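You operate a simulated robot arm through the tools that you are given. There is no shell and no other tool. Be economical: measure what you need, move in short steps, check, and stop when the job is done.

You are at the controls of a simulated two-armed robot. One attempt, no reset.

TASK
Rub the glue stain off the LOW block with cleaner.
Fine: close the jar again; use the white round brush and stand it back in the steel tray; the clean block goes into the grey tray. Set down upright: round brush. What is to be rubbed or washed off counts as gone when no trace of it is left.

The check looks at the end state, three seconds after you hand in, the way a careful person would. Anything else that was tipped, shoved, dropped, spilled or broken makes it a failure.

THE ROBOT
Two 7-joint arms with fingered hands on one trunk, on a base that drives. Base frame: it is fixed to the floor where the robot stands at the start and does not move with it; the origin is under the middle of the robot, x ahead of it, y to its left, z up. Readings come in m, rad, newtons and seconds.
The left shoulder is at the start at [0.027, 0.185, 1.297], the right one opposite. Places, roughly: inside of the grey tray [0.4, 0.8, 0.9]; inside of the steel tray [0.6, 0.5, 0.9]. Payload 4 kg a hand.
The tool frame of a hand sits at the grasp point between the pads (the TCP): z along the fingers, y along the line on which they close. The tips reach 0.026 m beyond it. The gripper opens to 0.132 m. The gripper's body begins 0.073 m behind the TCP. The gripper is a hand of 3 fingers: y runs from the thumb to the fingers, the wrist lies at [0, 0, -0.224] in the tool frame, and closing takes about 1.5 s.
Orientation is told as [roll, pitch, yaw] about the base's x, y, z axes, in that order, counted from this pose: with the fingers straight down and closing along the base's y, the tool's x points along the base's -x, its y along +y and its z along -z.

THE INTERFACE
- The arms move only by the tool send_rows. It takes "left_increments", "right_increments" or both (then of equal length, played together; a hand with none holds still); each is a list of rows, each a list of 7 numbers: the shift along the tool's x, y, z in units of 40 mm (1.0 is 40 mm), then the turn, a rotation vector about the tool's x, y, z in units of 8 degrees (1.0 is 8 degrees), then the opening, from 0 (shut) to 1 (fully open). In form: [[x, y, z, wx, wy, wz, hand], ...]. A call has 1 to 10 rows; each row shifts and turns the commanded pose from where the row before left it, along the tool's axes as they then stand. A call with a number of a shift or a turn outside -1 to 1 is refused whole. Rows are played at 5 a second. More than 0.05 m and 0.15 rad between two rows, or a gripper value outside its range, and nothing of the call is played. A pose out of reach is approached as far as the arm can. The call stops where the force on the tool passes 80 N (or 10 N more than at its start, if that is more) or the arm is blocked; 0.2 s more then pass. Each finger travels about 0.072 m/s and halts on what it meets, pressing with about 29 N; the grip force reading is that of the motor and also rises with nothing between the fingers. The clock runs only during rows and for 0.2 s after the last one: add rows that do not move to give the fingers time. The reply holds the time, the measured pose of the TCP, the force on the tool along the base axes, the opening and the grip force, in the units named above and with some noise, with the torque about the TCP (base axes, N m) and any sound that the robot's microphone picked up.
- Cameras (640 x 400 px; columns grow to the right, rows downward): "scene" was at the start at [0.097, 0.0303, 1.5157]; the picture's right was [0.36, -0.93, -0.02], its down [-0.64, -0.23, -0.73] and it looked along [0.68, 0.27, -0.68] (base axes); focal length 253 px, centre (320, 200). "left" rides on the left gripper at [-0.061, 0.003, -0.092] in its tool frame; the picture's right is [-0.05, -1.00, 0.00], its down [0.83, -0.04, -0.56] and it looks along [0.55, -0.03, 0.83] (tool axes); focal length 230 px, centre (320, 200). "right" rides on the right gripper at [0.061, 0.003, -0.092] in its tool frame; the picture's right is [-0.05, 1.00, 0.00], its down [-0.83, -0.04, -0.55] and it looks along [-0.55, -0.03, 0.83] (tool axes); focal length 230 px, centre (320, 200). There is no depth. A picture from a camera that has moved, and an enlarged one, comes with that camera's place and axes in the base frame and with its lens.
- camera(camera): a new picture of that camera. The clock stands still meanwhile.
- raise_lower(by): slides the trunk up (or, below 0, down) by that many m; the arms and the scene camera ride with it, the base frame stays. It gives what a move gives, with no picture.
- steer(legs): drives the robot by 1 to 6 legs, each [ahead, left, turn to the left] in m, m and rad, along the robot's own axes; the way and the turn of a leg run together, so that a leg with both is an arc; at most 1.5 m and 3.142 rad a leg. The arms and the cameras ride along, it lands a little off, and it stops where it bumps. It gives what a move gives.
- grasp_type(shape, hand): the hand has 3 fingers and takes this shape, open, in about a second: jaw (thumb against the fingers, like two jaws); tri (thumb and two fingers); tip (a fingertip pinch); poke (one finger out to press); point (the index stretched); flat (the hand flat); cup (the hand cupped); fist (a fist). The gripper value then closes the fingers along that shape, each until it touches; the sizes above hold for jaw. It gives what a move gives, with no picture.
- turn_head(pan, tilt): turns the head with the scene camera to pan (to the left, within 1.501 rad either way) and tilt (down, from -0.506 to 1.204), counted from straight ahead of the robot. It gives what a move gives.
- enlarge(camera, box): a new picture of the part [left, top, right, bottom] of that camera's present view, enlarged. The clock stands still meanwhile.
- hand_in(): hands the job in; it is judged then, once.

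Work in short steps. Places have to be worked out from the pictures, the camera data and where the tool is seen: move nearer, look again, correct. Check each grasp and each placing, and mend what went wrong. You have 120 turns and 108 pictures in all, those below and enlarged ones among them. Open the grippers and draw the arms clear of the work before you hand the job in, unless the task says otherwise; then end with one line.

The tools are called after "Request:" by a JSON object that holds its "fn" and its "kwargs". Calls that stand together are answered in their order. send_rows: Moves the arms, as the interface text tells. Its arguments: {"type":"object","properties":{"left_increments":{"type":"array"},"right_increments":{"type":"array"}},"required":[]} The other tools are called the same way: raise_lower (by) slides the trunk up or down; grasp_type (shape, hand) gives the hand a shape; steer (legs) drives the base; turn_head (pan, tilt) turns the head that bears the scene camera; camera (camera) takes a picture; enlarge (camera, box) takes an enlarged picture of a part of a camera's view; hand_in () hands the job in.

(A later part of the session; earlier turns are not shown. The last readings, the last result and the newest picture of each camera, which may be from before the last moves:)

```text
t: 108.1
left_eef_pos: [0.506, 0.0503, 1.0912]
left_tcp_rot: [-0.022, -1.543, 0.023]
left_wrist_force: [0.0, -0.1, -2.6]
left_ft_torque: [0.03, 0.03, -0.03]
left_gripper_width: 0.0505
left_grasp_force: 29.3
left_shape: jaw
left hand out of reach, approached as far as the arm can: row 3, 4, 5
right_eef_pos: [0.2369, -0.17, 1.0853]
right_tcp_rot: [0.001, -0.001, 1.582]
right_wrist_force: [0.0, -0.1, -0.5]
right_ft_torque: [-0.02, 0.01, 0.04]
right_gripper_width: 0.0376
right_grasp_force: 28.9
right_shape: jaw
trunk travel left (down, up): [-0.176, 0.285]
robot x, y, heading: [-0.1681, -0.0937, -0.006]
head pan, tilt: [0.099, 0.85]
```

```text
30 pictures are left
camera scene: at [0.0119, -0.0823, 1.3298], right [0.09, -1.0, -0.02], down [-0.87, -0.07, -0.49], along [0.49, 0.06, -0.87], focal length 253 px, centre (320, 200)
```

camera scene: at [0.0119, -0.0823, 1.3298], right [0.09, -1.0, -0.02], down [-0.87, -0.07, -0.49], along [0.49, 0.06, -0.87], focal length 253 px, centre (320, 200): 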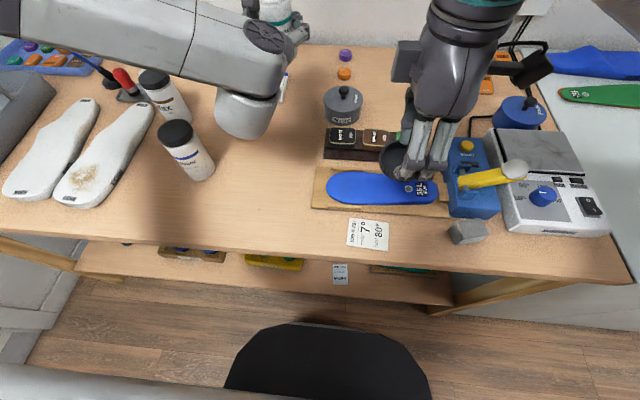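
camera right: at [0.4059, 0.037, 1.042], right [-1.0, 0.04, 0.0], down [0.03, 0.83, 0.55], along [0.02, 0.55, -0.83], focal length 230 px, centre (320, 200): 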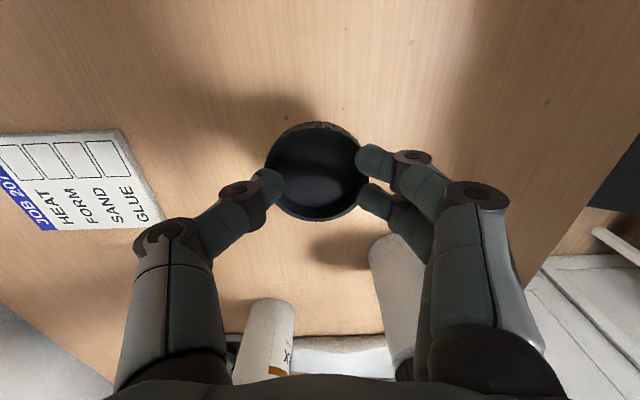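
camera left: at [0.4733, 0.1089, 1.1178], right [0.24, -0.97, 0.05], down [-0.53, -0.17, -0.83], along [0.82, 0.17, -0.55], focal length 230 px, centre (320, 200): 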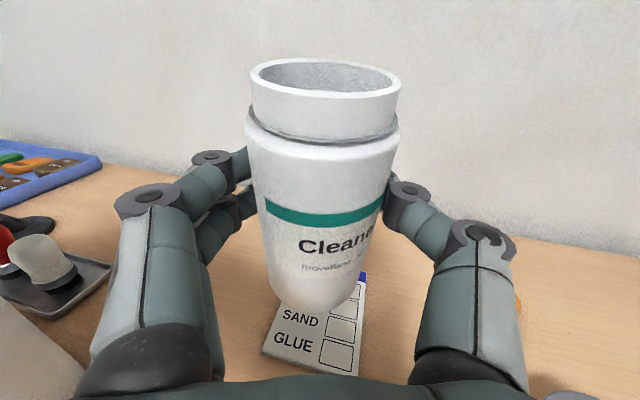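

Now it is too far; the arm wants a middle distance. Drive 8 cm forward (jar still high) and lower again.

Request:
{"fn": "steer", "kwargs": {"legs": [[0.08, 0, 0]]}}

Request:
{"fn": "send_rows", "kwargs": {"left_increments": [[0.5, 0, -0.5, 0, -0.2, 0, 0.3], [1, 0, 0, 0, 0, 0, 0.3], [1, 0, 0, 0, 0, 0, 0.3], [0.8, 0, 0, 0, 0, 0, 0.3], [0, 0, 0, 0, 0, 0, 0.3]]}}

Request:
{"fn": "camera", "kwargs": {"camera": "scene"}}

```text
t: 109.2
left_eef_pos: [0.585, 0.0487, 1.0918]
left_tcp_rot: [-0.01, -1.544, 0.013]
left_wrist_force: [0.6, 1.0, -2.9]
left_ft_torque: [0.01, 0.0, 0.01]
left_gripper_width: 0.0506
left_grasp_force: 29.2
left_shape: jaw
right_eef_pos: [0.315, -0.1718, 1.0856]
right_tcp_rot: [-0.002, 0.0, 1.582]
right_wrist_force: [0.0, 0.0, 0.1]
right_ft_torque: [0.01, 0.03, 0.01]
right_gripper_width: 0.0374
right_grasp_force: 29.2
right_shape: jaw
trunk travel left (down, up): [-0.176, 0.285]
robot x, y, heading: [-0.0885, -0.0917, -0.003]
head pan, tilt: [0.099, 0.85]
```

```text
t: 110.4
left_eef_pos: [0.5325, 0.0479, 1.0788]
left_tcp_rot: [-0.01, -1.553, 0.016]
left_wrist_force: [0.6, 0.1, -2.9]
left_ft_torque: [0.0, 0.06, 0.02]
left_gripper_width: 0.0505
left_grasp_force: 29.0
left_shape: jaw
left hand out of reach, approached as far as the arm can: row 1, 2, 3, 4
right_eef_pos: [0.3149, -0.1712, 1.0852]
right_tcp_rot: [-0.001, 0.0, 1.582]
right_wrist_force: [0.4, 0.1, 0.4]
right_ft_torque: [0.01, 0.02, 0.02]
right_gripper_width: 0.0376
right_grasp_force: 28.5
right_shape: jaw
trunk travel left (down, up): [-0.176, 0.285]
robot x, y, heading: [-0.0888, -0.0888, -0.008]
head pan, tilt: [0.099, 0.85]
```

```text
29 pictures are left
camera scene: at [0.0913, -0.0826, 1.3296], right [0.09, -1.0, -0.02], down [-0.87, -0.07, -0.49], along [0.49, 0.06, -0.87], focal length 253 px, centre (320, 200)
```

scene: 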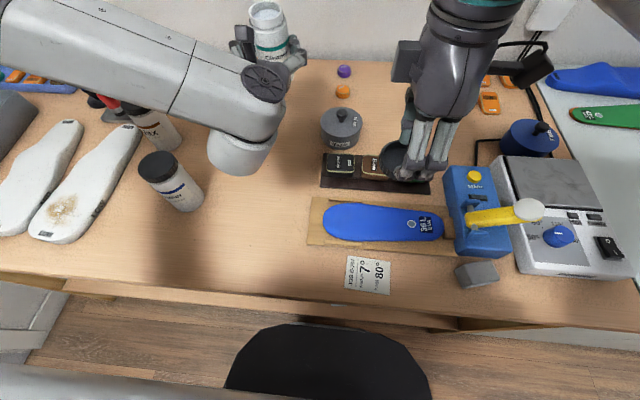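

The left arm is folded too tightly to lower the jar. Better: put the lid back down on the table, then let the right hand take the jar by its neck from above and set it down. First raise the left hand and bring the right hand with the lid to a free spot (0.39, 0.03).

Request:
{"fn": "send_rows", "kwargs": {"left_increments": [[-1, 0, 0, 0, 0, 0, 0.3], [-1, 0, 0, 0, 0, 0, 0.3], [-1, 0, 0, 0, 0, 0, 0.3], [-1, 0, 0, 0, 0, 0, 0.3], [-0.5, 0, 0.5, 0, 0, 0, 0.3], [0, 0, 0, 0, 0, 0, 0.3], [0, 0, 0, 0, 0, 0, 0.3]]}}

Request:
{"fn": "send_rows", "kwargs": {"right_increments": [[-0.9, -0.35, 0, 0, 0, 0, 0.2], [-0.9, -0.35, 0, 0, 0, 0, 0.2], [-0.9, -0.35, 0, 0, 0, 0, 0.2], [-0.9, -0.35, 0, 0, 0, 0, 0.2], [-0.9, -0.35, 0, 0, 0, 0, 0.2], [-0.5, 0, 0.8, 0, 0, 0, 0.2], [0, 0, 1, 0, 0, 0, 0.2], [0, 0, 1, 0, 0, 0, 0.2], [0, 0, 0.8, 0, 0, 0, 0.2], [0, 0, 0.5, 0, 0, 0, 0.2]]}}

Request:
{"fn": "camera", "kwargs": {"camera": "scene"}}

```text
t: 112.0
left_eef_pos: [0.5488, 0.0519, 1.2582]
left_tcp_rot: [-3.118, -1.567, 3.118]
left_wrist_force: [-0.4, -0.1, -3.3]
left_ft_torque: [0.01, -0.02, 0.01]
left_gripper_width: 0.0505
left_grasp_force: 28.6
left_shape: jaw
right_eef_pos: [0.314, -0.1716, 1.0855]
right_tcp_rot: [0.0, -0.001, 1.581]
right_wrist_force: [-0.2, 0.0, -0.2]
right_ft_torque: [0.04, -0.01, 0.02]
right_gripper_width: 0.0376
right_grasp_force: 29.0
right_shape: jaw
trunk travel left (down, up): [-0.176, 0.285]
robot x, y, heading: [-0.0889, -0.0884, -0.005]
head pan, tilt: [0.099, 0.85]
```

```text
t: 113.5
left_eef_pos: [0.5695, 0.1249, 1.1935]
left_tcp_rot: [0.491, -1.456, -0.356]
left_wrist_force: [-0.2, 0.0, -2.8]
left_ft_torque: [-0.03, 0.05, 0.04]
left_gripper_width: 0.0504
left_grasp_force: 29.0
left_shape: jaw
right_eef_pos: [0.4051, 0.0162, 1.0615]
right_tcp_rot: [0.0, -0.037, 1.527]
right_wrist_force: [0.3, -0.6, -0.6]
right_ft_torque: [-0.03, 0.02, 0.01]
right_gripper_width: 0.0374
right_grasp_force: 29.7
right_shape: jaw
trunk travel left (down, up): [-0.176, 0.285]
robot x, y, heading: [-0.0903, -0.0907, -0.002]
head pan, tilt: [0.099, 0.85]
stopped in row 7 (left hand): the arm was blocked; the commanded pose is now the measured one
```

```text
28 pictures are left
camera scene: at [0.0914, -0.083, 1.3297], right [0.09, -1.0, -0.02], down [-0.87, -0.07, -0.49], along [0.49, 0.06, -0.87], focal length 253 px, centre (320, 200)
```

scene: 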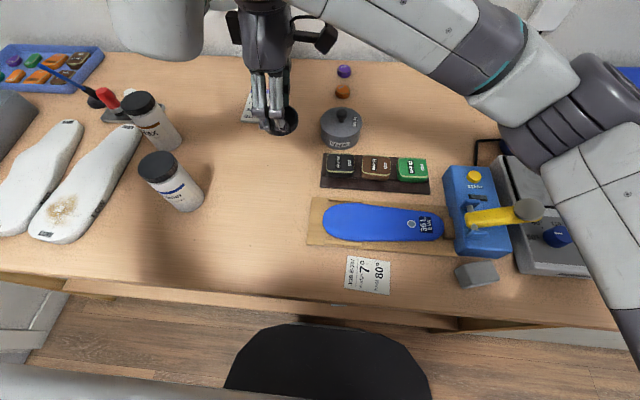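

The two wrists touched; the jar is still held. Move the left hand up/left, then lower the lid with the right hand.

Request:
{"fn": "send_rows", "kwargs": {"left_increments": [[-0.6, 0.8, 0, 0, 0, 0, 0.3], [-0.6, 0.8, 0, 0, 0, 0, 0.3], [-0.3, 0.5, 0, 0, 0, 0, 0.3]], "right_increments": [[0, 0, 0.5, 0, 0, 0, 0.2], [0, 0, 0.8, 0, 0, 0, 0.2], [0, 0, 0.8, 0, 0, 0, 0.2]]}}

Request:
{"fn": "send_rows", "kwargs": {"right_increments": [[0, 0, 0.8, 0, 0, 0, 0.2], [0, 0, 0.6, 0, 0, 0, 0.2], [0, 0, 0.3, 0, 0, 0, 0.2], [0, 0, 0.1, 0, 0, 0, 0.2], [0, 0, 0, 0, 0, 0, 0.2]]}}

```text
t: 114.3
left_eef_pos: [0.5623, 0.2062, 1.2574]
left_tcp_rot: [0.504, -1.454, -0.37]
left_wrist_force: [-0.2, 0.0, -3.5]
left_ft_torque: [-0.01, 0.06, 0.01]
left_gripper_width: 0.0502
left_grasp_force: 29.2
left_shape: jaw
right_eef_pos: [0.4042, 0.0193, 0.9779]
right_tcp_rot: [-0.002, -0.035, 1.529]
right_wrist_force: [-0.3, -0.2, -0.4]
right_ft_torque: [0.02, 0.01, 0.04]
right_gripper_width: 0.0378
right_grasp_force: 28.8
right_shape: jaw
trunk travel left (down, up): [-0.176, 0.285]
robot x, y, heading: [-0.0865, -0.0896, -0.002]
head pan, tilt: [0.099, 0.85]
```

```text
t: 115.5
left_eef_pos: [0.562, 0.2082, 1.259]
left_tcp_rot: [0.49, -1.458, -0.356]
left_wrist_force: [0.6, -0.3, -2.8]
left_ft_torque: [0.01, 0.02, 0.0]
left_gripper_width: 0.0507
left_grasp_force: 28.8
left_shape: jaw
right_eef_pos: [0.4035, 0.024, 0.9085]
right_tcp_rot: [-0.005, -0.035, 1.531]
right_wrist_force: [-0.3, 0.3, -0.1]
right_ft_torque: [0.02, 0.0, 0.01]
right_gripper_width: 0.0375
right_grasp_force: 28.7
right_shape: jaw
trunk travel left (down, up): [-0.176, 0.285]
robot x, y, heading: [-0.0911, -0.0867, -0.002]
head pan, tilt: [0.099, 0.85]
```

Lower the last centimetre, release the lid, and rise.

Request:
{"fn": "send_rows", "kwargs": {"right_increments": [[0, 0, 0.12, 0, 0, 0, 0.2], [0, 0, 0.12, 0, 0, 0, 0.2], [0, 0, 0, 0, 0, 0, 0.4], [0, 0, 0, 0, 0, 0, 0.7], [0, 0, 0, 0, 0, 0, 0.8], [0, 0, -0.8, 0, 0, 0, 0.8], [0, 0, -1, 0, 0, 0, 0.8], [0, 0, -1, 0, 0, 0, 0.8], [0, 0, -1, 0, 0, 0, 0.9], [0, 0, 0, 0, 0, 0, 1]]}}

Request:
{"fn": "camera", "kwargs": {"camera": "right"}}

Request:
{"fn": "camera", "kwargs": {"camera": "left"}}

```text
t: 117.7
left_eef_pos: [0.5627, 0.2062, 1.2554]
left_tcp_rot: [0.496, -1.455, -0.363]
left_wrist_force: [0.1, 0.4, -1.9]
left_ft_torque: [-0.01, 0.05, -0.01]
left_gripper_width: 0.0507
left_grasp_force: 29.2
left_shape: jaw
right_eef_pos: [0.4036, 0.0188, 1.0484]
right_tcp_rot: [0.0, -0.034, 1.531]
right_wrist_force: [0.2, -0.1, 0.7]
right_ft_torque: [0.02, 0.02, 0.0]
right_gripper_width: 0.1318
right_grasp_force: 0.0
right_shape: jaw
trunk travel left (down, up): [-0.176, 0.285]
robot x, y, heading: [-0.0913, -0.0922, 0.0]
head pan, tilt: [0.099, 0.85]
```

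```text
27 pictures are left
camera right: at [0.3968, -0.0451, 1.1384], right [-1.0, 0.09, 0.0], down [0.08, 0.81, 0.58], along [0.05, 0.58, -0.81], focal length 230 px, centre (320, 200)
```

right: 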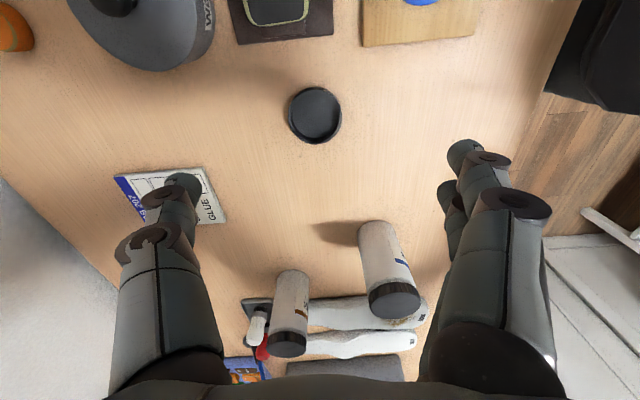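

```text
26 pictures are left
camera left: at [0.4775, 0.1936, 1.3281], right [0.13, -0.99, 0.0], down [-0.63, -0.08, -0.77], along [0.76, 0.11, -0.64], focal length 230 px, centre (320, 200)
```

left: 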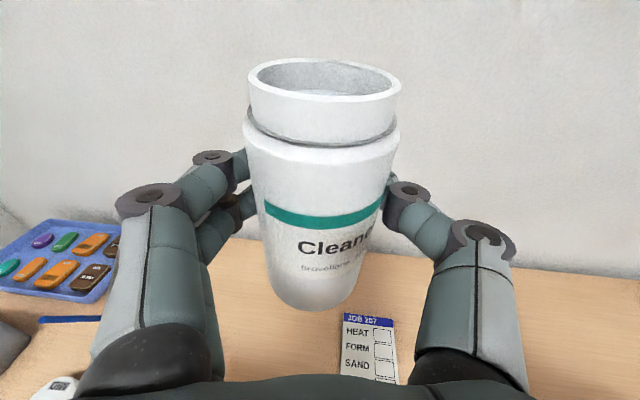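

Lid rests at (0.404, 0.027), open side up. Now bring the right hand up/right and back to yaw 0, and then the jar (levelled) to (0.44, −0.02, 1.06) for the hand-over.

Request:
{"fn": "send_rows", "kwargs": {"right_increments": [[0.8, 0, -0.8, 0, 0, 0, 1], [0.8, 0, -0.8, 0, 0, 0, 1], [0.8, 0, -0.8, 0, 0, 0, 1], [0.8, 0, -0.8, 0, 0, 0, 1], [0.8, 0, -0.8, 0, 0, 1, 1], [0, 0, 0, 0, 0.24, 1, 1], [0, 0, 0, 0, 0, 1, 1], [0, 0, 0, 0, 0, 1, 1], [0, 0, 0, 0, 0, 1, 1], [0, 0, 0, 0, 0, 1, 1]]}}

Request:
{"fn": "send_rows", "kwargs": {"right_increments": [[0, 0, 0, 0, 0, 1, 1], [0, 0, 0, 0, 0, 1, 1], [0, 0, 0, 0, 0, 1, 1], [0, 0, 0, 0, 0, 1, 1], [0, 0, 0, 0, 0, 1, 1], [0, 0, 0, 0, 0, 0, 1], [0, 0, 0, 0, 0, 0, 1], [0, 0, 0, 0, 0, 0, 1], [0, 0, 0, 0, 0, 0, 1]], "left_increments": [[0, 0, 0, 0, -0.83, 0, 0.3], [0.7, -0.745, -0.53, 0, 0, 0, 0.3], [0.7, -0.745, -0.53, 0, 0, 0, 0.3], [0.7, -0.745, -0.53, 0, 0, 0, 0.3], [0.7, -0.745, -0.53, 0, 0, 0, 0.3], [0.7, -0.745, -0.53, 0, 0, 0, 0.3], [0.7, -0.745, -0.53, 0, 0, 0, 0.3], [0.7, -0.745, -0.53, 0, 0, 0, 0.3], [0, 0, 0, 0, 0, 0, 0.3]]}}

Request:
{"fn": "camera", "kwargs": {"camera": "scene"}}

```text
t: 119.9
left_eef_pos: [0.5613, 0.2052, 1.2565]
left_tcp_rot: [0.504, -1.456, -0.372]
left_wrist_force: [-0.6, -0.4, -3.2]
left_ft_torque: [-0.03, 0.03, 0.0]
left_gripper_width: 0.0504
left_grasp_force: 29.1
left_shape: jaw
right_eef_pos: [0.3969, -0.1476, 1.2022]
right_tcp_rot: [0.007, 0.002, 0.689]
right_wrist_force: [-0.2, 0.3, 0.8]
right_ft_torque: [0.02, 0.01, 0.0]
right_gripper_width: 0.1321
right_grasp_force: 0.0
right_shape: jaw
trunk travel left (down, up): [-0.176, 0.285]
robot x, y, heading: [-0.0873, -0.0913, -0.009]
head pan, tilt: [0.099, 0.85]
```

```text
t: 121.9
left_eef_pos: [0.4518, 0.0251, 1.0821]
left_tcp_rot: [1.753, -1.514, -1.628]
left_wrist_force: [-0.2, -0.1, -2.8]
left_ft_torque: [-0.05, 0.01, 0.0]
left_gripper_width: 0.0503
left_grasp_force: 28.8
left_shape: jaw
left hand out of reach, approached as far as the arm can: row 7, 8
right_eef_pos: [0.3969, -0.1465, 1.2013]
right_tcp_rot: [0.003, 0.008, -0.006]
right_wrist_force: [-0.2, -0.2, -0.4]
right_ft_torque: [-0.01, -0.02, -0.02]
right_gripper_width: 0.1319
right_grasp_force: 0.0
right_shape: jaw
trunk travel left (down, up): [-0.176, 0.285]
robot x, y, heading: [-0.0893, -0.0882, -0.004]
head pan, tilt: [0.099, 0.85]
```

```text
25 pictures are left
camera scene: at [0.0913, -0.0826, 1.3297], right [0.09, -1.0, -0.02], down [-0.87, -0.07, -0.49], along [0.49, 0.06, -0.87], focal length 253 px, centre (320, 200)
```

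scene: 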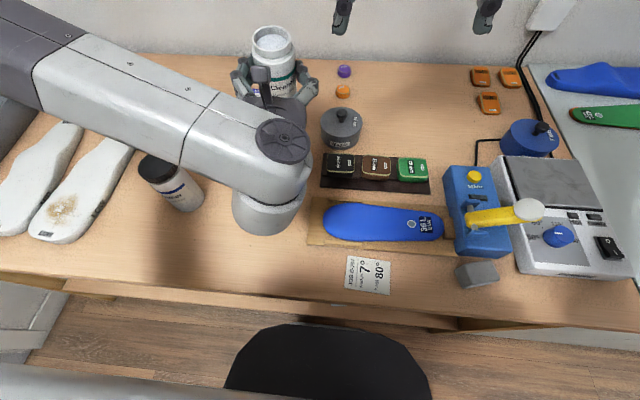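

Jar waits at ≈(0.45, 0.02), rim near z 1.145. Bring the open right hand over it.

Request:
{"fn": "send_rows", "kwargs": {"right_increments": [[-0.2, 0.5, -0.5, 0, 0, 0, 1], [-0.25, 0.9, 0, 0, 0, 0, 1], [-0.25, 0.9, 0, 0, 0, 0, 1], [-0.25, 0.9, 0, 0, 0, 0, 1], [-0.25, 0.9, 0, 0, 0, 0, 1], [0, 0, 0, 0, 0, 0, 1]]}}

Request:
{"fn": "camera", "kwargs": {"camera": "right"}}

```text
t: 123.3
left_eef_pos: [0.4514, 0.025, 1.0818]
left_tcp_rot: [1.762, -1.515, -1.632]
left_wrist_force: [0.1, 0.0, -2.8]
left_ft_torque: [0.02, 0.05, 0.02]
left_gripper_width: 0.0501
left_grasp_force: 29.4
left_shape: jaw
right_eef_pos: [0.4431, 0.014, 1.2253]
right_tcp_rot: [0.005, 0.004, -0.006]
right_wrist_force: [0.2, -0.6, -0.2]
right_ft_torque: [0.03, 0.0, 0.01]
right_gripper_width: 0.1317
right_grasp_force: 0.1
right_shape: jaw
trunk travel left (down, up): [-0.176, 0.285]
robot x, y, heading: [-0.0903, -0.0879, -0.002]
head pan, tilt: [0.099, 0.85]
```

```text
24 pictures are left
camera right: at [0.3822, 0.0182, 1.3179], right [0.06, 1.0, 0.0], down [0.83, -0.05, 0.55], along [0.55, -0.03, -0.84], focal length 230 px, centre (320, 200)
```

right: 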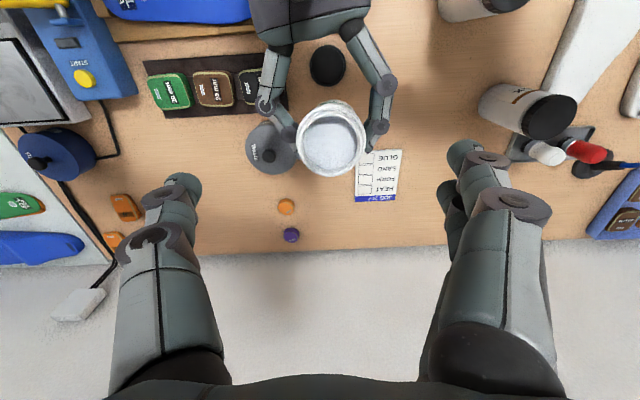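

The white cleaner is still in the jar; rim at (0.444, 0.025). Descend onto the neck and close the right hand on it.

Request:
{"fn": "send_rows", "kwargs": {"right_increments": [[0, 0.27, 0, 0, 0, 0, 0.72], [0, 0, 0.7, 0, 0, 0, 0.72], [0, 0, 0.7, 0, 0, 0, 0.72], [0, 0, 0.6, 0, 0, 0, 0.72], [0, 0, 0, 0, 0, 0, 0.5], [0, 0, 0, 0, 0, 0, 0.25], [0, 0, 0, 0, 0, 0, 0.25], [0, 0, 0, 0, 0, 0, 0.25], [0, 0, 0, 0, 0, 0, 0.25]]}}

Request:
{"fn": "camera", "kwargs": {"camera": "right"}}

```text
t: 125.3
left_eef_pos: [0.4501, 0.0257, 1.0823]
left_tcp_rot: [1.745, -1.513, -1.618]
left_wrist_force: [0.1, -0.3, -5.7]
left_ft_torque: [-0.35, 0.08, 0.0]
left_gripper_width: 0.0503
left_grasp_force: 29.2
left_shape: jaw
right_eef_pos: [0.4456, 0.0273, 1.1436]
right_tcp_rot: [0.005, 0.005, -0.005]
right_wrist_force: [-0.3, 0.4, 2.4]
right_ft_torque: [0.36, 0.02, 0.0]
right_gripper_width: 0.0448
right_grasp_force: 29.2
right_shape: jaw
trunk travel left (down, up): [-0.176, 0.285]
robot x, y, heading: [-0.089, -0.0916, -0.002]
head pan, tilt: [0.099, 0.85]
```

```text
23 pictures are left
camera right: at [0.3845, 0.0309, 1.2369], right [0.06, 1.0, 0.0], down [0.83, -0.05, 0.55], along [0.55, -0.03, -0.83], focal length 230 px, centre (320, 200)
```

right: 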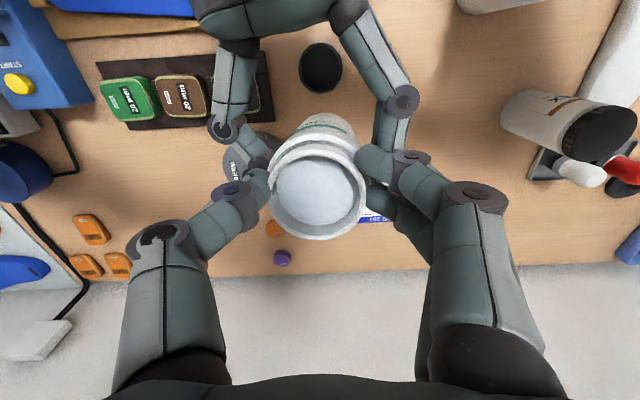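

Right hand holds the neck (0.045 m). Open the left hand, then lift the jar straight up out of it.

Request:
{"fn": "send_rows", "kwargs": {"left_increments": [[0, 0, 0, 0, 0, 0, 0.5], [0, 0, 0, 0, 0, 0, 0.7], [0, 0, 0, 0, 0, 0, 0.85], [0, 0, 0, 0, 0, 0, 0.85], [0, 0, 0, 0, 0, 0, 0.85]], "right_increments": [[0, 0, 0, 0, 0, 0, 0.25], [0, 0, 0, 0, 0, 0, 0.25], [0, 0, 0, 0, 0, 0, 0.25], [0, 0, 0, 0, 0, 0, 0.25], [0, 0, 0, 0, 0, 0, 0.25]]}}

Request:
{"fn": "send_rows", "kwargs": {"right_increments": [[0, 0, -0.5, 0, 0, 0, 0.25], [0, 0, -0.6, 0, 0, 0, 0.25], [0, 0, -0.6, 0, 0, 0, 0.25], [0, 0, -0.6, 0, 0, 0, 0.25], [0, 0, -0.5, 0, 0, 0, 0.25], [0, 0, 0, 0, 0, 0, 0.25]]}}

Request:
{"fn": "camera", "kwargs": {"camera": "right"}}

```text
t: 126.5
left_eef_pos: [0.4513, 0.0247, 1.084]
left_tcp_rot: [1.763, -1.513, -1.635]
left_wrist_force: [-0.2, 0.9, -0.2]
left_ft_torque: [0.0, -0.03, 0.0]
left_gripper_width: 0.1121
left_grasp_force: 0.0
left_shape: jaw
right_eef_pos: [0.4451, 0.0267, 1.1432]
right_tcp_rot: [0.004, 0.005, -0.006]
right_wrist_force: [-0.8, 0.0, 0.3]
right_ft_torque: [0.0, 0.0, 0.01]
right_gripper_width: 0.0416
right_grasp_force: 29.0
right_shape: jaw
trunk travel left (down, up): [-0.176, 0.285]
robot x, y, heading: [-0.0892, -0.0929, -0.003]
head pan, tilt: [0.099, 0.85]
```

```text
t: 127.9
left_eef_pos: [0.4517, 0.0254, 1.083]
left_tcp_rot: [1.753, -1.513, -1.623]
left_wrist_force: [0.5, 0.0, -1.3]
left_ft_torque: [0.01, 0.01, 0.02]
left_gripper_width: 0.112
left_grasp_force: 0.1
left_shape: jaw
right_eef_pos: [0.4463, 0.0275, 1.2544]
right_tcp_rot: [0.004, 0.008, -0.006]
right_wrist_force: [0.4, -0.7, -3.3]
right_ft_torque: [0.04, 0.01, 0.04]
right_gripper_width: 0.0416
right_grasp_force: 28.7
right_shape: jaw
trunk travel left (down, up): [-0.176, 0.285]
robot x, y, heading: [-0.0906, -0.0902, -0.002]
head pan, tilt: [0.099, 0.85]
```

```text
22 pictures are left
camera right: at [0.3855, 0.0324, 1.3478], right [0.06, 1.0, 0.0], down [0.83, -0.05, 0.55], along [0.55, -0.03, -0.84], focal length 230 px, centre (320, 200)
```

right: 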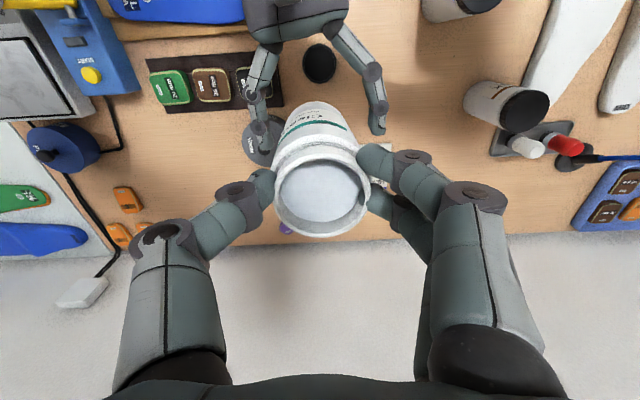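

Jar transferred; it hangs upright in the right hand. Retract the left hand to the left and unpitch it to fingers-down.

Request:
{"fn": "send_rows", "kwargs": {"left_increments": [[0, 0.8, 0.3, 0, 0, 0, 1], [0, 0.8, 0.4, 0, 0, 0, 1], [0, 0.8, 0.4, 0, 0, 0, 1], [0, 0.8, 0.4, 0, 0, 0, 1], [-0.5, 0.8, 0.3, 0, 0, 0, 1], [-0.9, 0, 0, 0, 0.4, 0, 1], [-0.9, 0, 0, 0, 0.4, 0, 1], [0, 0, 0, 0, 1, 0, 1], [0, 0, 0, 0, 1, 0, 1], [0, 0, 0, 0, 1, 0, 1]]}}

Request:
{"fn": "send_rows", "kwargs": {"left_increments": [[0, 0, 0, 0, 1, 0, 1], [0, 0, 0, 0, 1, 0, 1], [0, 0, 0, 0, 1, 0, 1], [0, 0, 0, 0, 1, 0, 1], [0, 0, 0, 0, 1, 0, 1], [0, 0, 0, 0, 1, 0, 1], [0, 0, 0, 0, 1, 0, 1], [0, 0, 0, 0, 0, 0, 1]]}}

Request:
{"fn": "steer", "kwargs": {"legs": [[0.07, 0.1, 0]]}}

Request:
{"fn": "camera", "kwargs": {"camera": "scene"}}

```text
t: 130.1
left_eef_pos: [0.5044, 0.1891, 1.1849]
left_tcp_rot: [0.114, -1.05, 0.033]
left_wrist_force: [-0.3, -1.0, -0.7]
left_ft_torque: [-0.03, -0.01, 0.04]
left_gripper_width: 0.1317
left_grasp_force: 0.2
left_shape: jaw
right_eef_pos: [0.4464, 0.0285, 1.2542]
right_tcp_rot: [0.003, 0.008, -0.007]
right_wrist_force: [-0.8, 0.0, -2.9]
right_ft_torque: [0.03, 0.02, 0.02]
right_gripper_width: 0.0416
right_grasp_force: 28.7
right_shape: jaw
trunk travel left (down, up): [-0.176, 0.285]
robot x, y, heading: [-0.0867, -0.0891, -0.001]
head pan, tilt: [0.099, 0.85]
```

```text
t: 131.9
left_eef_pos: [0.5019, 0.189, 1.1853]
left_tcp_rot: [0.057, -0.077, 0.126]
left_wrist_force: [1.3, 0.0, 0.2]
left_ft_torque: [-0.03, 0.03, -0.04]
left_gripper_width: 0.1319
left_grasp_force: 0.1
left_shape: jaw
right_eef_pos: [0.4466, 0.0282, 1.2552]
right_tcp_rot: [0.004, 0.005, -0.006]
right_wrist_force: [-0.9, 0.4, -3.1]
right_ft_torque: [-0.02, 0.01, -0.03]
right_gripper_width: 0.0413
right_grasp_force: 28.4
right_shape: jaw
trunk travel left (down, up): [-0.176, 0.285]
robot x, y, heading: [-0.0882, -0.0891, -0.006]
head pan, tilt: [0.099, 0.85]
```

```text
t: 133.1
left_eef_pos: [0.5705, 0.2927, 1.1866]
left_tcp_rot: [0.056, -0.079, 0.13]
left_wrist_force: [-0.3, -0.1, 0.2]
left_ft_torque: [-0.03, -0.04, 0.02]
left_gripper_width: 0.1319
left_grasp_force: 0.0
left_shape: jaw
right_eef_pos: [0.5146, 0.1314, 1.2562]
right_tcp_rot: [0.003, 0.005, 0.001]
right_wrist_force: [0.7, -0.4, -2.5]
right_ft_torque: [0.01, 0.02, -0.01]
right_gripper_width: 0.0416
right_grasp_force: 28.5
right_shape: jaw
trunk travel left (down, up): [-0.176, 0.285]
robot x, y, heading: [-0.0206, 0.012, 0.005]
head pan, tilt: [0.099, 0.85]
```

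```text
21 pictures are left
camera scene: at [0.1593, 0.0192, 1.3301], right [0.1, -0.99, -0.02], down [-0.87, -0.08, -0.49], along [0.49, 0.07, -0.87], focal length 253 px, centre (320, 200)
```

scene: 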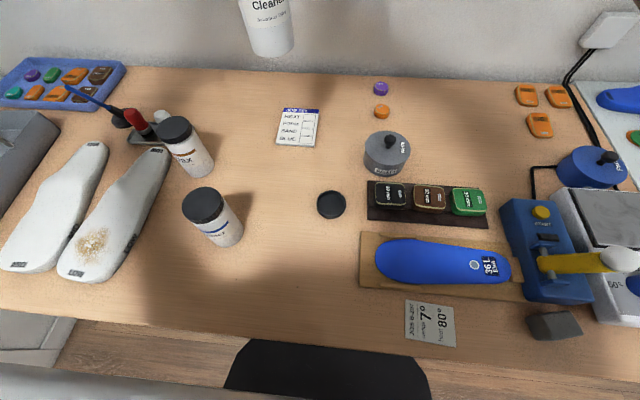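

Lower the jar at its original spot (0.485, 0.11), slowly near the table.

Request:
{"fn": "send_rows", "kwargs": {"right_increments": [[0.37, -0.26, 0.5, 0, 0, 0, 0.25], [0.37, -0.26, 0.8, 0, 0, 0, 0.25], [0, 0, 1, 0, 0, 0, 0.25], [0, 0, 1, 0, 0, 0, 0.25], [0, 0, 1, 0, 0, 0, 0.25], [0, 0, 0.8, 0, 0, 0, 0.25], [0, 0, 0.6, 0, 0, 0, 0.25], [0, 0, 0.4, 0, 0, 0, 0.25], [0, 0, 0.2, 0, 0, 0, 0.25], [0, 0, 0, 0, 0, 0, 0.25]]}}

Request:
{"fn": "send_rows", "kwargs": {"right_increments": [[0, 0, 0.1, 0, 0, 0, 0.25], [0, 0, 0.1, 0, 0, 0, 0.25], [0, 0, 0, 0, 0, 0, 0.25]]}}

Request:
{"fn": "enlarge", "kwargs": {"camera": "scene", "box": [220, 60, 420, 220]}}

```text
t: 135.3
left_eef_pos: [0.5704, 0.2937, 1.1848]
left_tcp_rot: [0.055, -0.077, 0.128]
left_wrist_force: [0.0, -0.7, 0.4]
left_ft_torque: [0.01, -0.03, 0.01]
left_gripper_width: 0.1318
left_grasp_force: 0.1
left_shape: jaw
right_eef_pos: [0.4836, 0.1117, 1.0037]
right_tcp_rot: [0.004, 0.005, 0.001]
right_wrist_force: [0.9, -0.5, -2.8]
right_ft_torque: [0.0, 0.03, -0.01]
right_gripper_width: 0.0405
right_grasp_force: 28.6
right_shape: jaw
trunk travel left (down, up): [-0.176, 0.285]
robot x, y, heading: [-0.0198, 0.0145, 0.002]
head pan, tilt: [0.099, 0.85]
```

```text
t: 136.1
left_eef_pos: [0.5719, 0.2931, 1.1868]
left_tcp_rot: [0.055, -0.078, 0.128]
left_wrist_force: [-0.5, -0.6, 0.5]
left_ft_torque: [-0.01, 0.02, 0.01]
left_gripper_width: 0.1318
left_grasp_force: 0.0
left_shape: jaw
right_eef_pos: [0.484, 0.1113, 0.9953]
right_tcp_rot: [0.003, 0.004, 0.001]
right_wrist_force: [0.2, 0.1, -2.7]
right_ft_torque: [0.0, 0.05, 0.0]
right_gripper_width: 0.041
right_grasp_force: 29.1
right_shape: jaw
trunk travel left (down, up): [-0.176, 0.285]
robot x, y, heading: [-0.0199, 0.0097, -0.001]
head pan, tilt: [0.099, 0.85]
```

```text
2.50 times, centred on (320, 140) of scene
camera zoom: at [0.1598, 0.0196, 1.3298], right [0.1, -0.99, -0.02], down [-0.87, -0.08, -0.49], along [0.49, 0.07, -0.87], focal length 632 px, centre (320, 350)
```

zoom: 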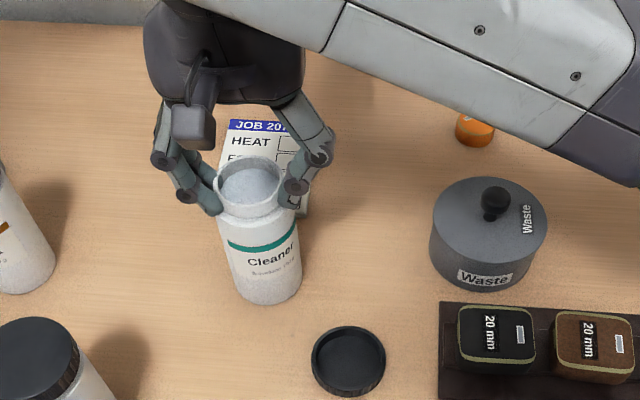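

Still free-hanging. Lower in 2 mm steps.

Request:
{"fn": "send_rows", "kwargs": {"right_increments": [[0, 0, 0.05, 0, 0, 0, 0.25], [0, 0, 0.05, 0, 0, 0, 0.25], [0, 0, 0.05, 0, 0, 0, 0.25], [0, 0, 0, 0, 0, 0, 0.25]]}}

Request:
{"fn": "send_rows", "kwargs": {"right_increments": [[0, 0, 0.05, 0, 0, 0, 0.25], [0, 0, 0.05, 0, 0, 0, 0.25], [0, 0, 0, 0, 0, 0, 0.25]]}}

```text
t: 137.1
left_eef_pos: [0.5689, 0.2918, 1.1889]
left_tcp_rot: [0.056, -0.081, 0.129]
left_wrist_force: [-0.9, -0.1, 0.5]
left_ft_torque: [0.02, 0.01, 0.02]
left_gripper_width: 0.132
left_grasp_force: 0.0
left_shape: jaw
right_eef_pos: [0.4837, 0.112, 0.9927]
right_tcp_rot: [0.005, 0.0, -0.002]
right_wrist_force: [3.0, -3.2, 30.0]
right_ft_torque: [0.42, -0.08, -0.02]
right_gripper_width: 0.0435
right_grasp_force: 28.7
right_shape: jaw
trunk travel left (down, up): [-0.176, 0.285]
robot x, y, heading: [-0.0212, 0.0108, -0.004]
head pan, tilt: [0.099, 0.85]
```

```text
t: 137.9
left_eef_pos: [0.5676, 0.2932, 1.1882]
left_tcp_rot: [0.056, -0.081, 0.129]
left_wrist_force: [-0.2, -0.3, 0.0]
left_ft_torque: [-0.01, 0.0, 0.02]
left_gripper_width: 0.1318
left_grasp_force: 0.1
left_shape: jaw
right_eef_pos: [0.4833, 0.1117, 0.991]
right_tcp_rot: [0.012, -0.003, -0.003]
right_wrist_force: [6.8, -1.9, 51.7]
right_ft_torque: [0.21, -0.16, -0.1]
right_gripper_width: 0.0449
right_grasp_force: 29.0
right_shape: jaw
trunk travel left (down, up): [-0.176, 0.285]
robot x, y, heading: [-0.0181, 0.0087, 0.004]
head pan, tilt: [0.099, 0.85]
```

Contact found at z≈0.994. Relieve the press, open the right hand, rise, and move it aside; the left hand goes above the steel tray to look at the brush.

Request:
{"fn": "send_rows", "kwargs": {"right_increments": [[0, 0, -0.22, 0, 0, 0, 0.25], [0, 0, 0, 0, 0, 0, 0.4], [0, 0, 0, 0, 0, 0, 0.6], [0, 0, 0, 0, 0, 0, 0.8], [0, 0, -0.5, 0, 0, 0, 1], [0, 0, -1, 0, 0, 0, 1], [0, 0, -1, 0, 0, 0, 1], [0, 0, -1, 0, 0, 0, 1], [0, -1, -0.2, 0, 0, 0, 1], [0, -1, 0, 0, 0, 0, 1]], "left_increments": [[0, 0.7, 0, 0.4, 0.55, 0.9, 1], [0, 0.7, 0, 0, 0, 0, 1], [0, 0.7, 0, 0, 0, 0, 1], [0, 0.7, 0, 0, 0, 0, 1], [0, 0.6, 0.3, 0, 0, 0, 1], [0, 0, 0.5, 0, 0, 0, 1], [0, 0, 0.5, 0, 0, 0, 1], [0, 0, 0, 0, 0, 0, 1], [0, 0, 0, 0, 0, 0, 1], [0, 0, 0, 0, 0, 0, 1]]}}

Request:
{"fn": "turn_head", "kwargs": {"pan": 0.45, "tilt": 0.8}}

Request:
{"fn": "camera", "kwargs": {"camera": "scene"}}

Request:
{"fn": "camera", "kwargs": {"camera": "left"}}

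```text
refused: row 1 steps farther than a row can; nothing moved
```

```text
t: 138.8
left_eef_pos: [0.5675, 0.2924, 1.1884]
left_tcp_rot: [0.055, -0.08, 0.129]
left_wrist_force: [0.3, -0.3, 0.3]
left_ft_torque: [-0.01, 0.02, 0.02]
left_gripper_width: 0.132
left_grasp_force: 0.1
left_shape: jaw
right_eef_pos: [0.4827, 0.1135, 0.9904]
right_tcp_rot: [0.01, -0.004, -0.002]
right_wrist_force: [7.8, -1.5, 51.3]
right_ft_torque: [0.24, -0.17, -0.09]
right_gripper_width: 0.0445
right_grasp_force: 29.1
right_shape: jaw
trunk travel left (down, up): [-0.176, 0.285]
robot x, y, heading: [-0.0148, 0.0121, 0.004]
head pan, tilt: [0.45, 0.799]
```

```text
19 pictures are left
camera scene: at [0.1516, 0.0457, 1.3356], right [0.43, -0.9, -0.09], down [-0.77, -0.31, -0.55], along [0.47, 0.3, -0.83], focal length 253 px, centre (320, 200)
```

scene: 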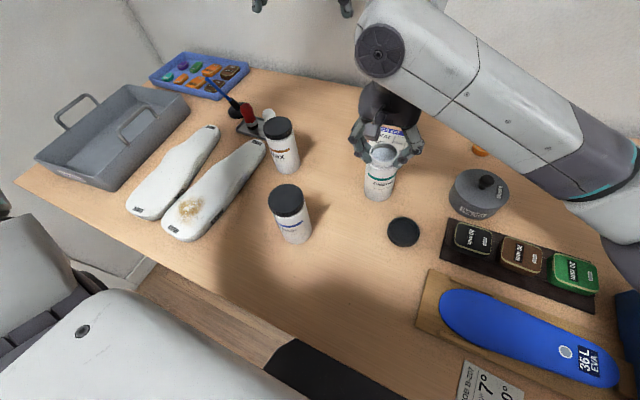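

```text
18 pictures are left
camera left: at [0.6215, 0.2962, 1.2863], right [0.18, -0.98, -0.05], down [-0.86, -0.19, 0.48], along [-0.48, -0.04, -0.87], focal length 230 px, centre (320, 200)
```

left: 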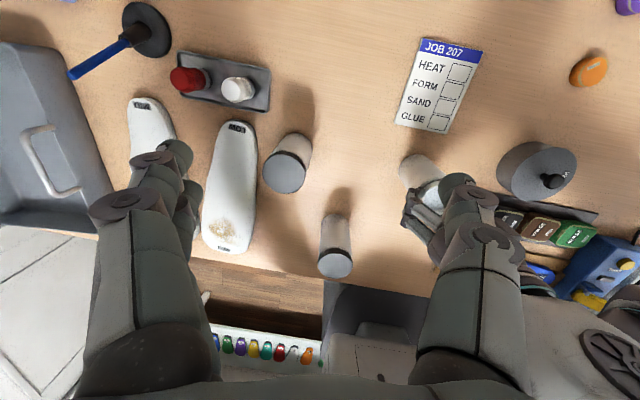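

Brush ≈(0.578, 0.427). Redo the move with legal steps: right hand releases the jar and rises, left hand levels and moves above the brush while turning.

Request:
{"fn": "send_rows", "kwargs": {"right_increments": [[0, 0, -0.22, 0, 0, 0, 0.25], [0, 0, 0, 0, 0, 0, 0.4], [0, 0, 0, 0, 0, 0, 0.6], [0, 0, 0, 0, 0, 0, 0.8], [0, 0, -0.5, 0, 0, 0, 1], [0, 0, -0.8, 0, 0, 0, 1], [0, 0, -0.8, 0, 0, 0, 1], [0, 0, -0.8, 0, 0, 0, 1], [0, 0, -0.8, 0, 0, 0, 1], [0, 0, 0, 0, 0, 0, 1]], "left_increments": [[0, 0, 0, 0.4, 0.57, 0, 1], [-0.17, 0.85, 0.5, 0, 0, 0, 1], [-0.17, 0.85, 0.5, 0, 0, 0, 1], [-0.17, 0.85, 0.5, 0, 0, 0, 1], [-0.17, 0.85, 0.5, 0, 0, 0, 0.6], [0, 0, 0.5, 0, 0, -1, 0.6], [0, 0, 0.5, 0, 0, -1, 0.6], [0, 0, 0.3, 0, 0, -1, 0.6], [0, 0, 0, 0, 0, -1, 0.6], [0, 0, 0, 0, 0, -1, 0.6]]}}

Request:
{"fn": "send_rows", "kwargs": {"right_increments": [[0, -0.9, 0, 0, 0, 0, 1], [0, -0.9, 0, 0, 0, 0, 1], [0, -0.9, 0, 0, 0, 0, 1], [0, -0.9, 0, 0, 0, 0, 1], [0, 0, 0, 0, 0, 0, 1]], "left_increments": [[0, 0, 0, 0, 0, -1, 0.5], [0, 0, 0, 0, 0, -1, 0.5], [0, 0, 0, 0, 0, -0.8, 0.5], [0, 0, 0, 0, 0, 0, 0.5], [0, 0, 0, 0, 0, 0, 0.5]]}}

Request:
{"fn": "camera", "kwargs": {"camera": "left"}}

```text
t: 141.0
left_eef_pos: [0.5798, 0.4316, 1.0532]
left_tcp_rot: [0.002, 0.002, 0.833]
left_wrist_force: [0.5, 0.1, -0.5]
left_ft_torque: [-0.02, 0.01, -0.02]
left_gripper_width: 0.0798
left_grasp_force: 0.1
left_shape: jaw
right_eef_pos: [0.4836, 0.1109, 1.1398]
right_tcp_rot: [0.004, 0.009, -0.001]
right_wrist_force: [0.5, -0.3, -1.0]
right_ft_torque: [-0.02, 0.04, 0.0]
right_gripper_width: 0.1318
right_grasp_force: 0.1
right_shape: jaw
trunk travel left (down, up): [-0.176, 0.285]
robot x, y, heading: [-0.0188, 0.0125, 0.003]
head pan, tilt: [0.45, 0.799]
```

```text
t: 142.2
left_eef_pos: [0.5803, 0.4329, 1.0539]
left_tcp_rot: [0.002, 0.002, 1.222]
left_wrist_force: [0.4, 0.0, -0.8]
left_ft_torque: [0.0, 0.03, 0.02]
left_gripper_width: 0.0664
left_grasp_force: 0.1
left_shape: jaw
right_eef_pos: [0.485, -0.0313, 1.1383]
right_tcp_rot: [0.001, 0.005, 0.0]
right_wrist_force: [-0.2, 0.5, 0.1]
right_ft_torque: [-0.02, -0.06, 0.02]
right_gripper_width: 0.1316
right_grasp_force: 0.1
right_shape: jaw
trunk travel left (down, up): [-0.176, 0.285]
robot x, y, heading: [-0.0168, 0.0127, -0.004]
head pan, tilt: [0.45, 0.799]
```

```text
17 pictures are left
camera left: at [0.598, 0.4906, 1.1471], right [0.96, -0.29, 0.0], down [-0.24, -0.79, 0.56], along [-0.16, -0.53, -0.83], focal length 230 px, centre (320, 200)
```

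left: 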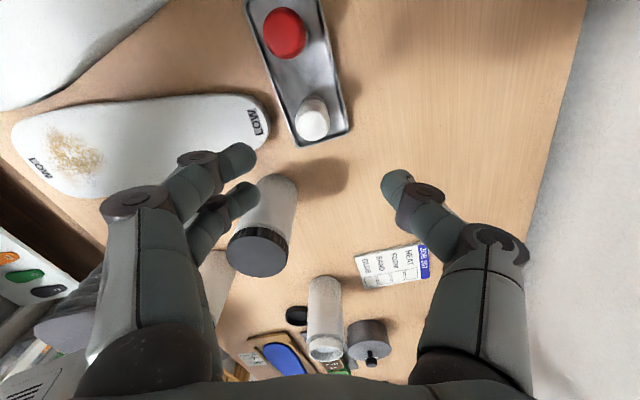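

Brush at (0.574, 0.435), jar standing. Descend on the handle with a narrow opening and close.

Request:
{"fn": "send_rows", "kwargs": {"left_increments": [[0, 0.17, 0.6, 0, 0, 0, 0.4], [0, 0, 0.8, 0, 0, 0, 0.4], [0, 0, 0.8, 0, 0, 0, 0.4], [0, 0, 0.8, 0, 0, 0, 0.4], [0, 0, 0.47, 0, 0, 0, 0.4], [0, 0, 0, 0, 0, 0, 0.2], [0, 0, 0, 0, 0, 0, 0.05], [0, 0, 0, 0, 0, 0, 0.05], [0, 0, 0, 0, 0, 0, 0.05]]}}

Request:
{"fn": "enlarge", "kwargs": {"camera": "left", "box": [180, 30, 460, 230]}}

```text
t: 144.2
left_eef_pos: [0.573, 0.4362, 0.9142]
left_tcp_rot: [0.002, 0.002, 1.223]
left_wrist_force: [0.0, -0.1, 0.1]
left_ft_torque: [-0.01, 0.05, 0.0]
left_gripper_width: 0.0243
left_grasp_force: 29.3
left_shape: jaw
right_eef_pos: [0.4855, -0.031, 1.1382]
right_tcp_rot: [0.004, 0.005, -0.002]
right_wrist_force: [0.4, -0.1, -0.4]
right_ft_torque: [-0.03, 0.02, 0.0]
right_gripper_width: 0.1319
right_grasp_force: 0.0
right_shape: jaw
trunk travel left (down, up): [-0.176, 0.285]
robot x, y, heading: [-0.0183, 0.0132, 0.003]
head pan, tilt: [0.45, 0.799]
```

```text
2.00 times, centred on (320, 130) of left
camera zoom: at [0.5909, 0.4933, 1.0075], right [0.96, -0.29, 0.0], down [-0.24, -0.8, 0.56], along [-0.16, -0.53, -0.83], focal length 460 px, centre (320, 340)
```

zoom: 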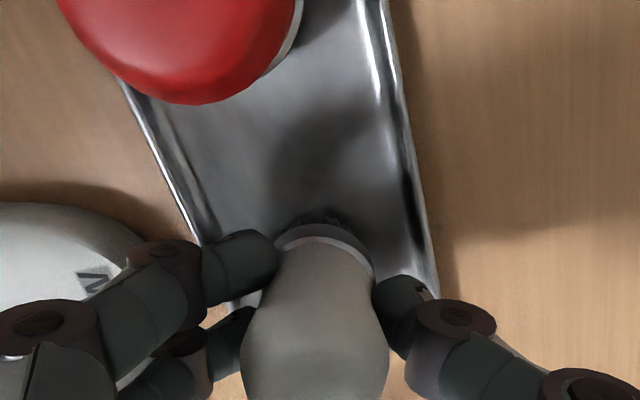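

Brush gripped at its handle (0.024 m). Lift it and carry it over to the jar.

Request:
{"fn": "send_rows", "kwargs": {"left_increments": [[0, 0, -0.5, 0, 0, 0, 0.05], [0, 0, -1, 0, 0, 0, 0.05], [0, 0, -1, 0, 0, 0, 0.05], [0, 0, -1, 0, 0, 0, 0.05], [0, 0, -0.5, 0, 0, 0, 0.05], [0.93, -0.077, 0, 0, 0, 0, 0.05], [0.93, -0.077, 0, 0, 0, 0, 0.05], [0.93, -0.077, 0, 0, 0, 0, 0.05], [0.93, -0.077, 0, 0, 0, 0, 0.05], [0.93, -0.077, 0, 0, 0, 0, 0.05]]}}

Request:
{"fn": "send_rows", "kwargs": {"left_increments": [[0.93, -0.077, 0, 0, 0, 0, 0.05], [0.93, -0.077, 0, 0, 0, 0, 0.05], [0.93, -0.077, 0, 0, 0, 0, 0.05], [0.93, -0.077, 0, 0, 0, 0, 0.05], [0, 0, 0, 0, 0, 0, 0.05]]}}

Request:
{"fn": "enlarge", "kwargs": {"camera": "left", "box": [180, 30, 460, 230]}}

```text
t: 146.4
left_eef_pos: [0.5234, 0.2515, 1.0738]
left_tcp_rot: [0.002, 0.001, 1.223]
left_wrist_force: [0.4, -0.9, -0.6]
left_ft_torque: [0.02, 0.01, -0.01]
left_gripper_width: 0.0241
left_grasp_force: 29.3
left_shape: jaw
right_eef_pos: [0.4851, -0.0326, 1.1372]
right_tcp_rot: [0.004, 0.005, 0.0]
right_wrist_force: [0.1, 0.7, -0.7]
right_ft_torque: [0.04, 0.01, 0.0]
right_gripper_width: 0.1318
right_grasp_force: 0.0
right_shape: jaw
trunk travel left (down, up): [-0.176, 0.285]
robot x, y, heading: [-0.0208, 0.0125, 0.006]
head pan, tilt: [0.45, 0.799]
```

```text
t: 147.6
left_eef_pos: [0.4865, 0.1101, 1.0783]
left_tcp_rot: [0.0, 0.0, 1.221]
left_wrist_force: [-0.3, -0.1, 0.1]
left_ft_torque: [-0.04, -0.02, -0.01]
left_gripper_width: 0.0243
left_grasp_force: 29.0
left_shape: jaw
right_eef_pos: [0.4841, -0.0313, 1.1386]
right_tcp_rot: [0.005, 0.005, 0.0]
right_wrist_force: [0.8, -0.2, 0.0]
right_ft_torque: [0.04, -0.01, 0.0]
right_gripper_width: 0.1319
right_grasp_force: 0.0
right_shape: jaw
trunk travel left (down, up): [-0.176, 0.285]
robot x, y, heading: [-0.0184, 0.0117, -0.002]
head pan, tilt: [0.45, 0.799]
```

```text
2.00 times, centred on (320, 130) of left
camera zoom: at [0.5049, 0.1678, 1.1712], right [0.96, -0.29, 0.0], down [-0.24, -0.8, 0.56], along [-0.16, -0.53, -0.83], focal length 460 px, centre (320, 340)
```

zoom: 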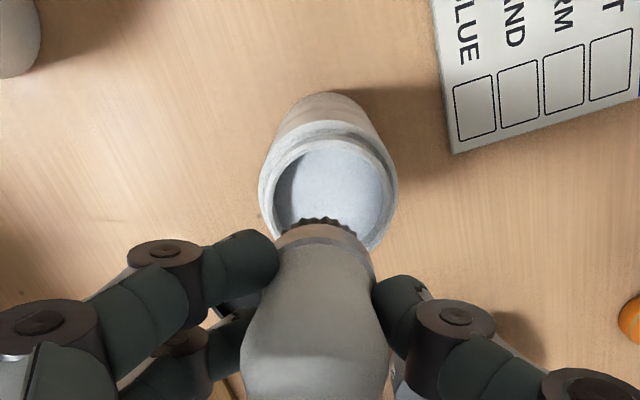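

The brush is aligned over the mouth. Dip slowly until the bristles are in the cleaner, keeping fingertips above the rim, swirl slightly, then rise.

Request:
{"fn": "send_rows", "kwargs": {"left_increments": [[0, 0, 0.5, 0, 0, 0, 0.05], [0, 0, 0.5, 0, 0, 0, 0.05], [0, 0, 0.35, 0, 0, 0, 0.05], [0, 0, 0.25, 0, 0, 0, 0.05], [0, 0, 0, 0, 0, 0, 0.05], [0, 0, 0, 0, 0, 0, 0.05]]}}

Request:
{"fn": "enlarge", "kwargs": {"camera": "left", "box": [180, 30, 460, 230]}}

```text
t: 149.0
left_eef_pos: [0.4847, 0.108, 1.0178]
left_tcp_rot: [-0.007, 0.001, 1.221]
left_wrist_force: [5.7, 3.2, 41.7]
left_ft_torque: [0.05, -0.18, -0.01]
left_gripper_width: 0.0279
left_grasp_force: 29.3
left_shape: jaw
right_eef_pos: [0.4831, -0.0321, 1.1393]
right_tcp_rot: [0.003, 0.001, 0.0]
right_wrist_force: [-0.3, 0.4, 0.5]
right_ft_torque: [-0.02, -0.04, -0.01]
right_gripper_width: 0.132
right_grasp_force: 0.1
right_shape: jaw
trunk travel left (down, up): [-0.176, 0.285]
robot x, y, heading: [-0.0186, 0.0118, 0.001]
head pan, tilt: [0.45, 0.799]
```

```text
2.00 times, centred on (320, 130) of left
camera zoom: at [0.5019, 0.1663, 1.1101], right [0.96, -0.29, 0.01], down [-0.25, -0.79, 0.56], along [-0.16, -0.53, -0.83], focal length 460 px, centre (320, 340)
```

zoom: 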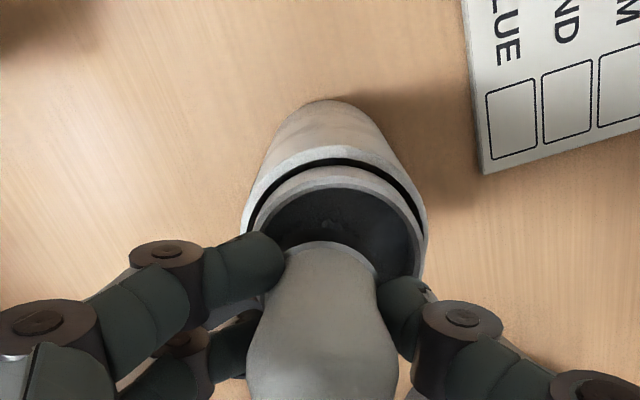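

The bristles pressed into the cleaner (42 N). Lift out and carry the brush to above the stain at ≈(0.285, 0.467).

Request:
{"fn": "send_rows", "kwargs": {"left_increments": [[0, 0, -0.4, 0, 0, 0, 0.05], [0, 0, -0.6, 0, 0, 0, 0.05], [0, 0, -0.8, 0, 0, 0, 0.05], [0, 0, 0, 0, 0, 0, 0.05]]}}

Request:
{"fn": "send_rows", "kwargs": {"left_increments": [[-0.685, 0.74, 0, 0, 0, 0, 0.05], [-0.685, 0.74, 0, 0, 0, 0, 0.05], [-0.685, 0.74, 0, 0, 0, 0, 0.05], [-0.685, 0.74, 0, 0, 0, 0, 0.05], [-0.685, 0.74, 0, 0, 0, 0, 0.05], [-0.685, 0.74, 0, 0, 0, 0, 0.05], [-0.685, 0.74, 0, 0, 0, 0, 0.05], [-0.685, 0.74, 0, 0, 0, 0, 0.05], [-0.685, 0.74, 0, 0, 0, 0, 0.05], [-0.685, 0.74, 0, 0, 0, 0, 0.05]]}}

Request:
{"fn": "camera", "kwargs": {"camera": "left"}}

```text
t: 150.0
left_eef_pos: [0.4845, 0.1095, 1.0813]
left_tcp_rot: [0.004, -0.001, 1.221]
left_wrist_force: [0.3, 0.3, -0.6]
left_ft_torque: [-0.01, 0.0, -0.04]
left_gripper_width: 0.026
left_grasp_force: 28.5
left_shape: jaw
right_eef_pos: [0.4864, -0.0326, 1.1377]
right_tcp_rot: [0.003, 0.009, -0.001]
right_wrist_force: [0.4, -0.7, -0.1]
right_ft_torque: [0.01, -0.01, 0.02]
right_gripper_width: 0.1318
right_grasp_force: 0.2
right_shape: jaw
trunk travel left (down, up): [-0.176, 0.285]
robot x, y, heading: [-0.0228, 0.0107, 0.001]
head pan, tilt: [0.45, 0.799]
```

```text
t: 152.2
left_eef_pos: [0.3003, 0.4694, 1.084]
left_tcp_rot: [0.002, 0.004, 1.22]
left_wrist_force: [-0.4, 1.0, -0.9]
left_ft_torque: [-0.02, 0.0, 0.01]
left_gripper_width: 0.026
left_grasp_force: 29.2
left_shape: jaw
right_eef_pos: [0.4843, -0.0314, 1.1385]
right_tcp_rot: [0.0, 0.006, 0.001]
right_wrist_force: [0.5, -0.4, -0.7]
right_ft_torque: [0.0, 0.0, -0.01]
right_gripper_width: 0.1319
right_grasp_force: 0.0
right_shape: jaw
trunk travel left (down, up): [-0.176, 0.285]
robot x, y, heading: [-0.0228, 0.0097, 0.005]
head pan, tilt: [0.45, 0.799]
```

```text
13 pictures are left
camera left: at [0.3186, 0.5265, 1.1764], right [0.96, -0.29, 0.0], down [-0.24, -0.79, 0.56], along [-0.17, -0.53, -0.83], focal length 230 px, centre (320, 200)
```

left: 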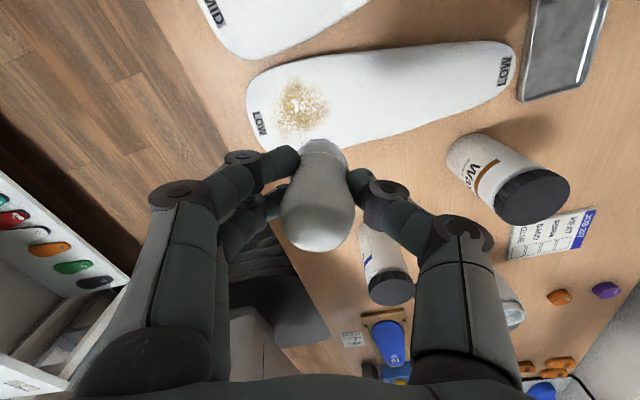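

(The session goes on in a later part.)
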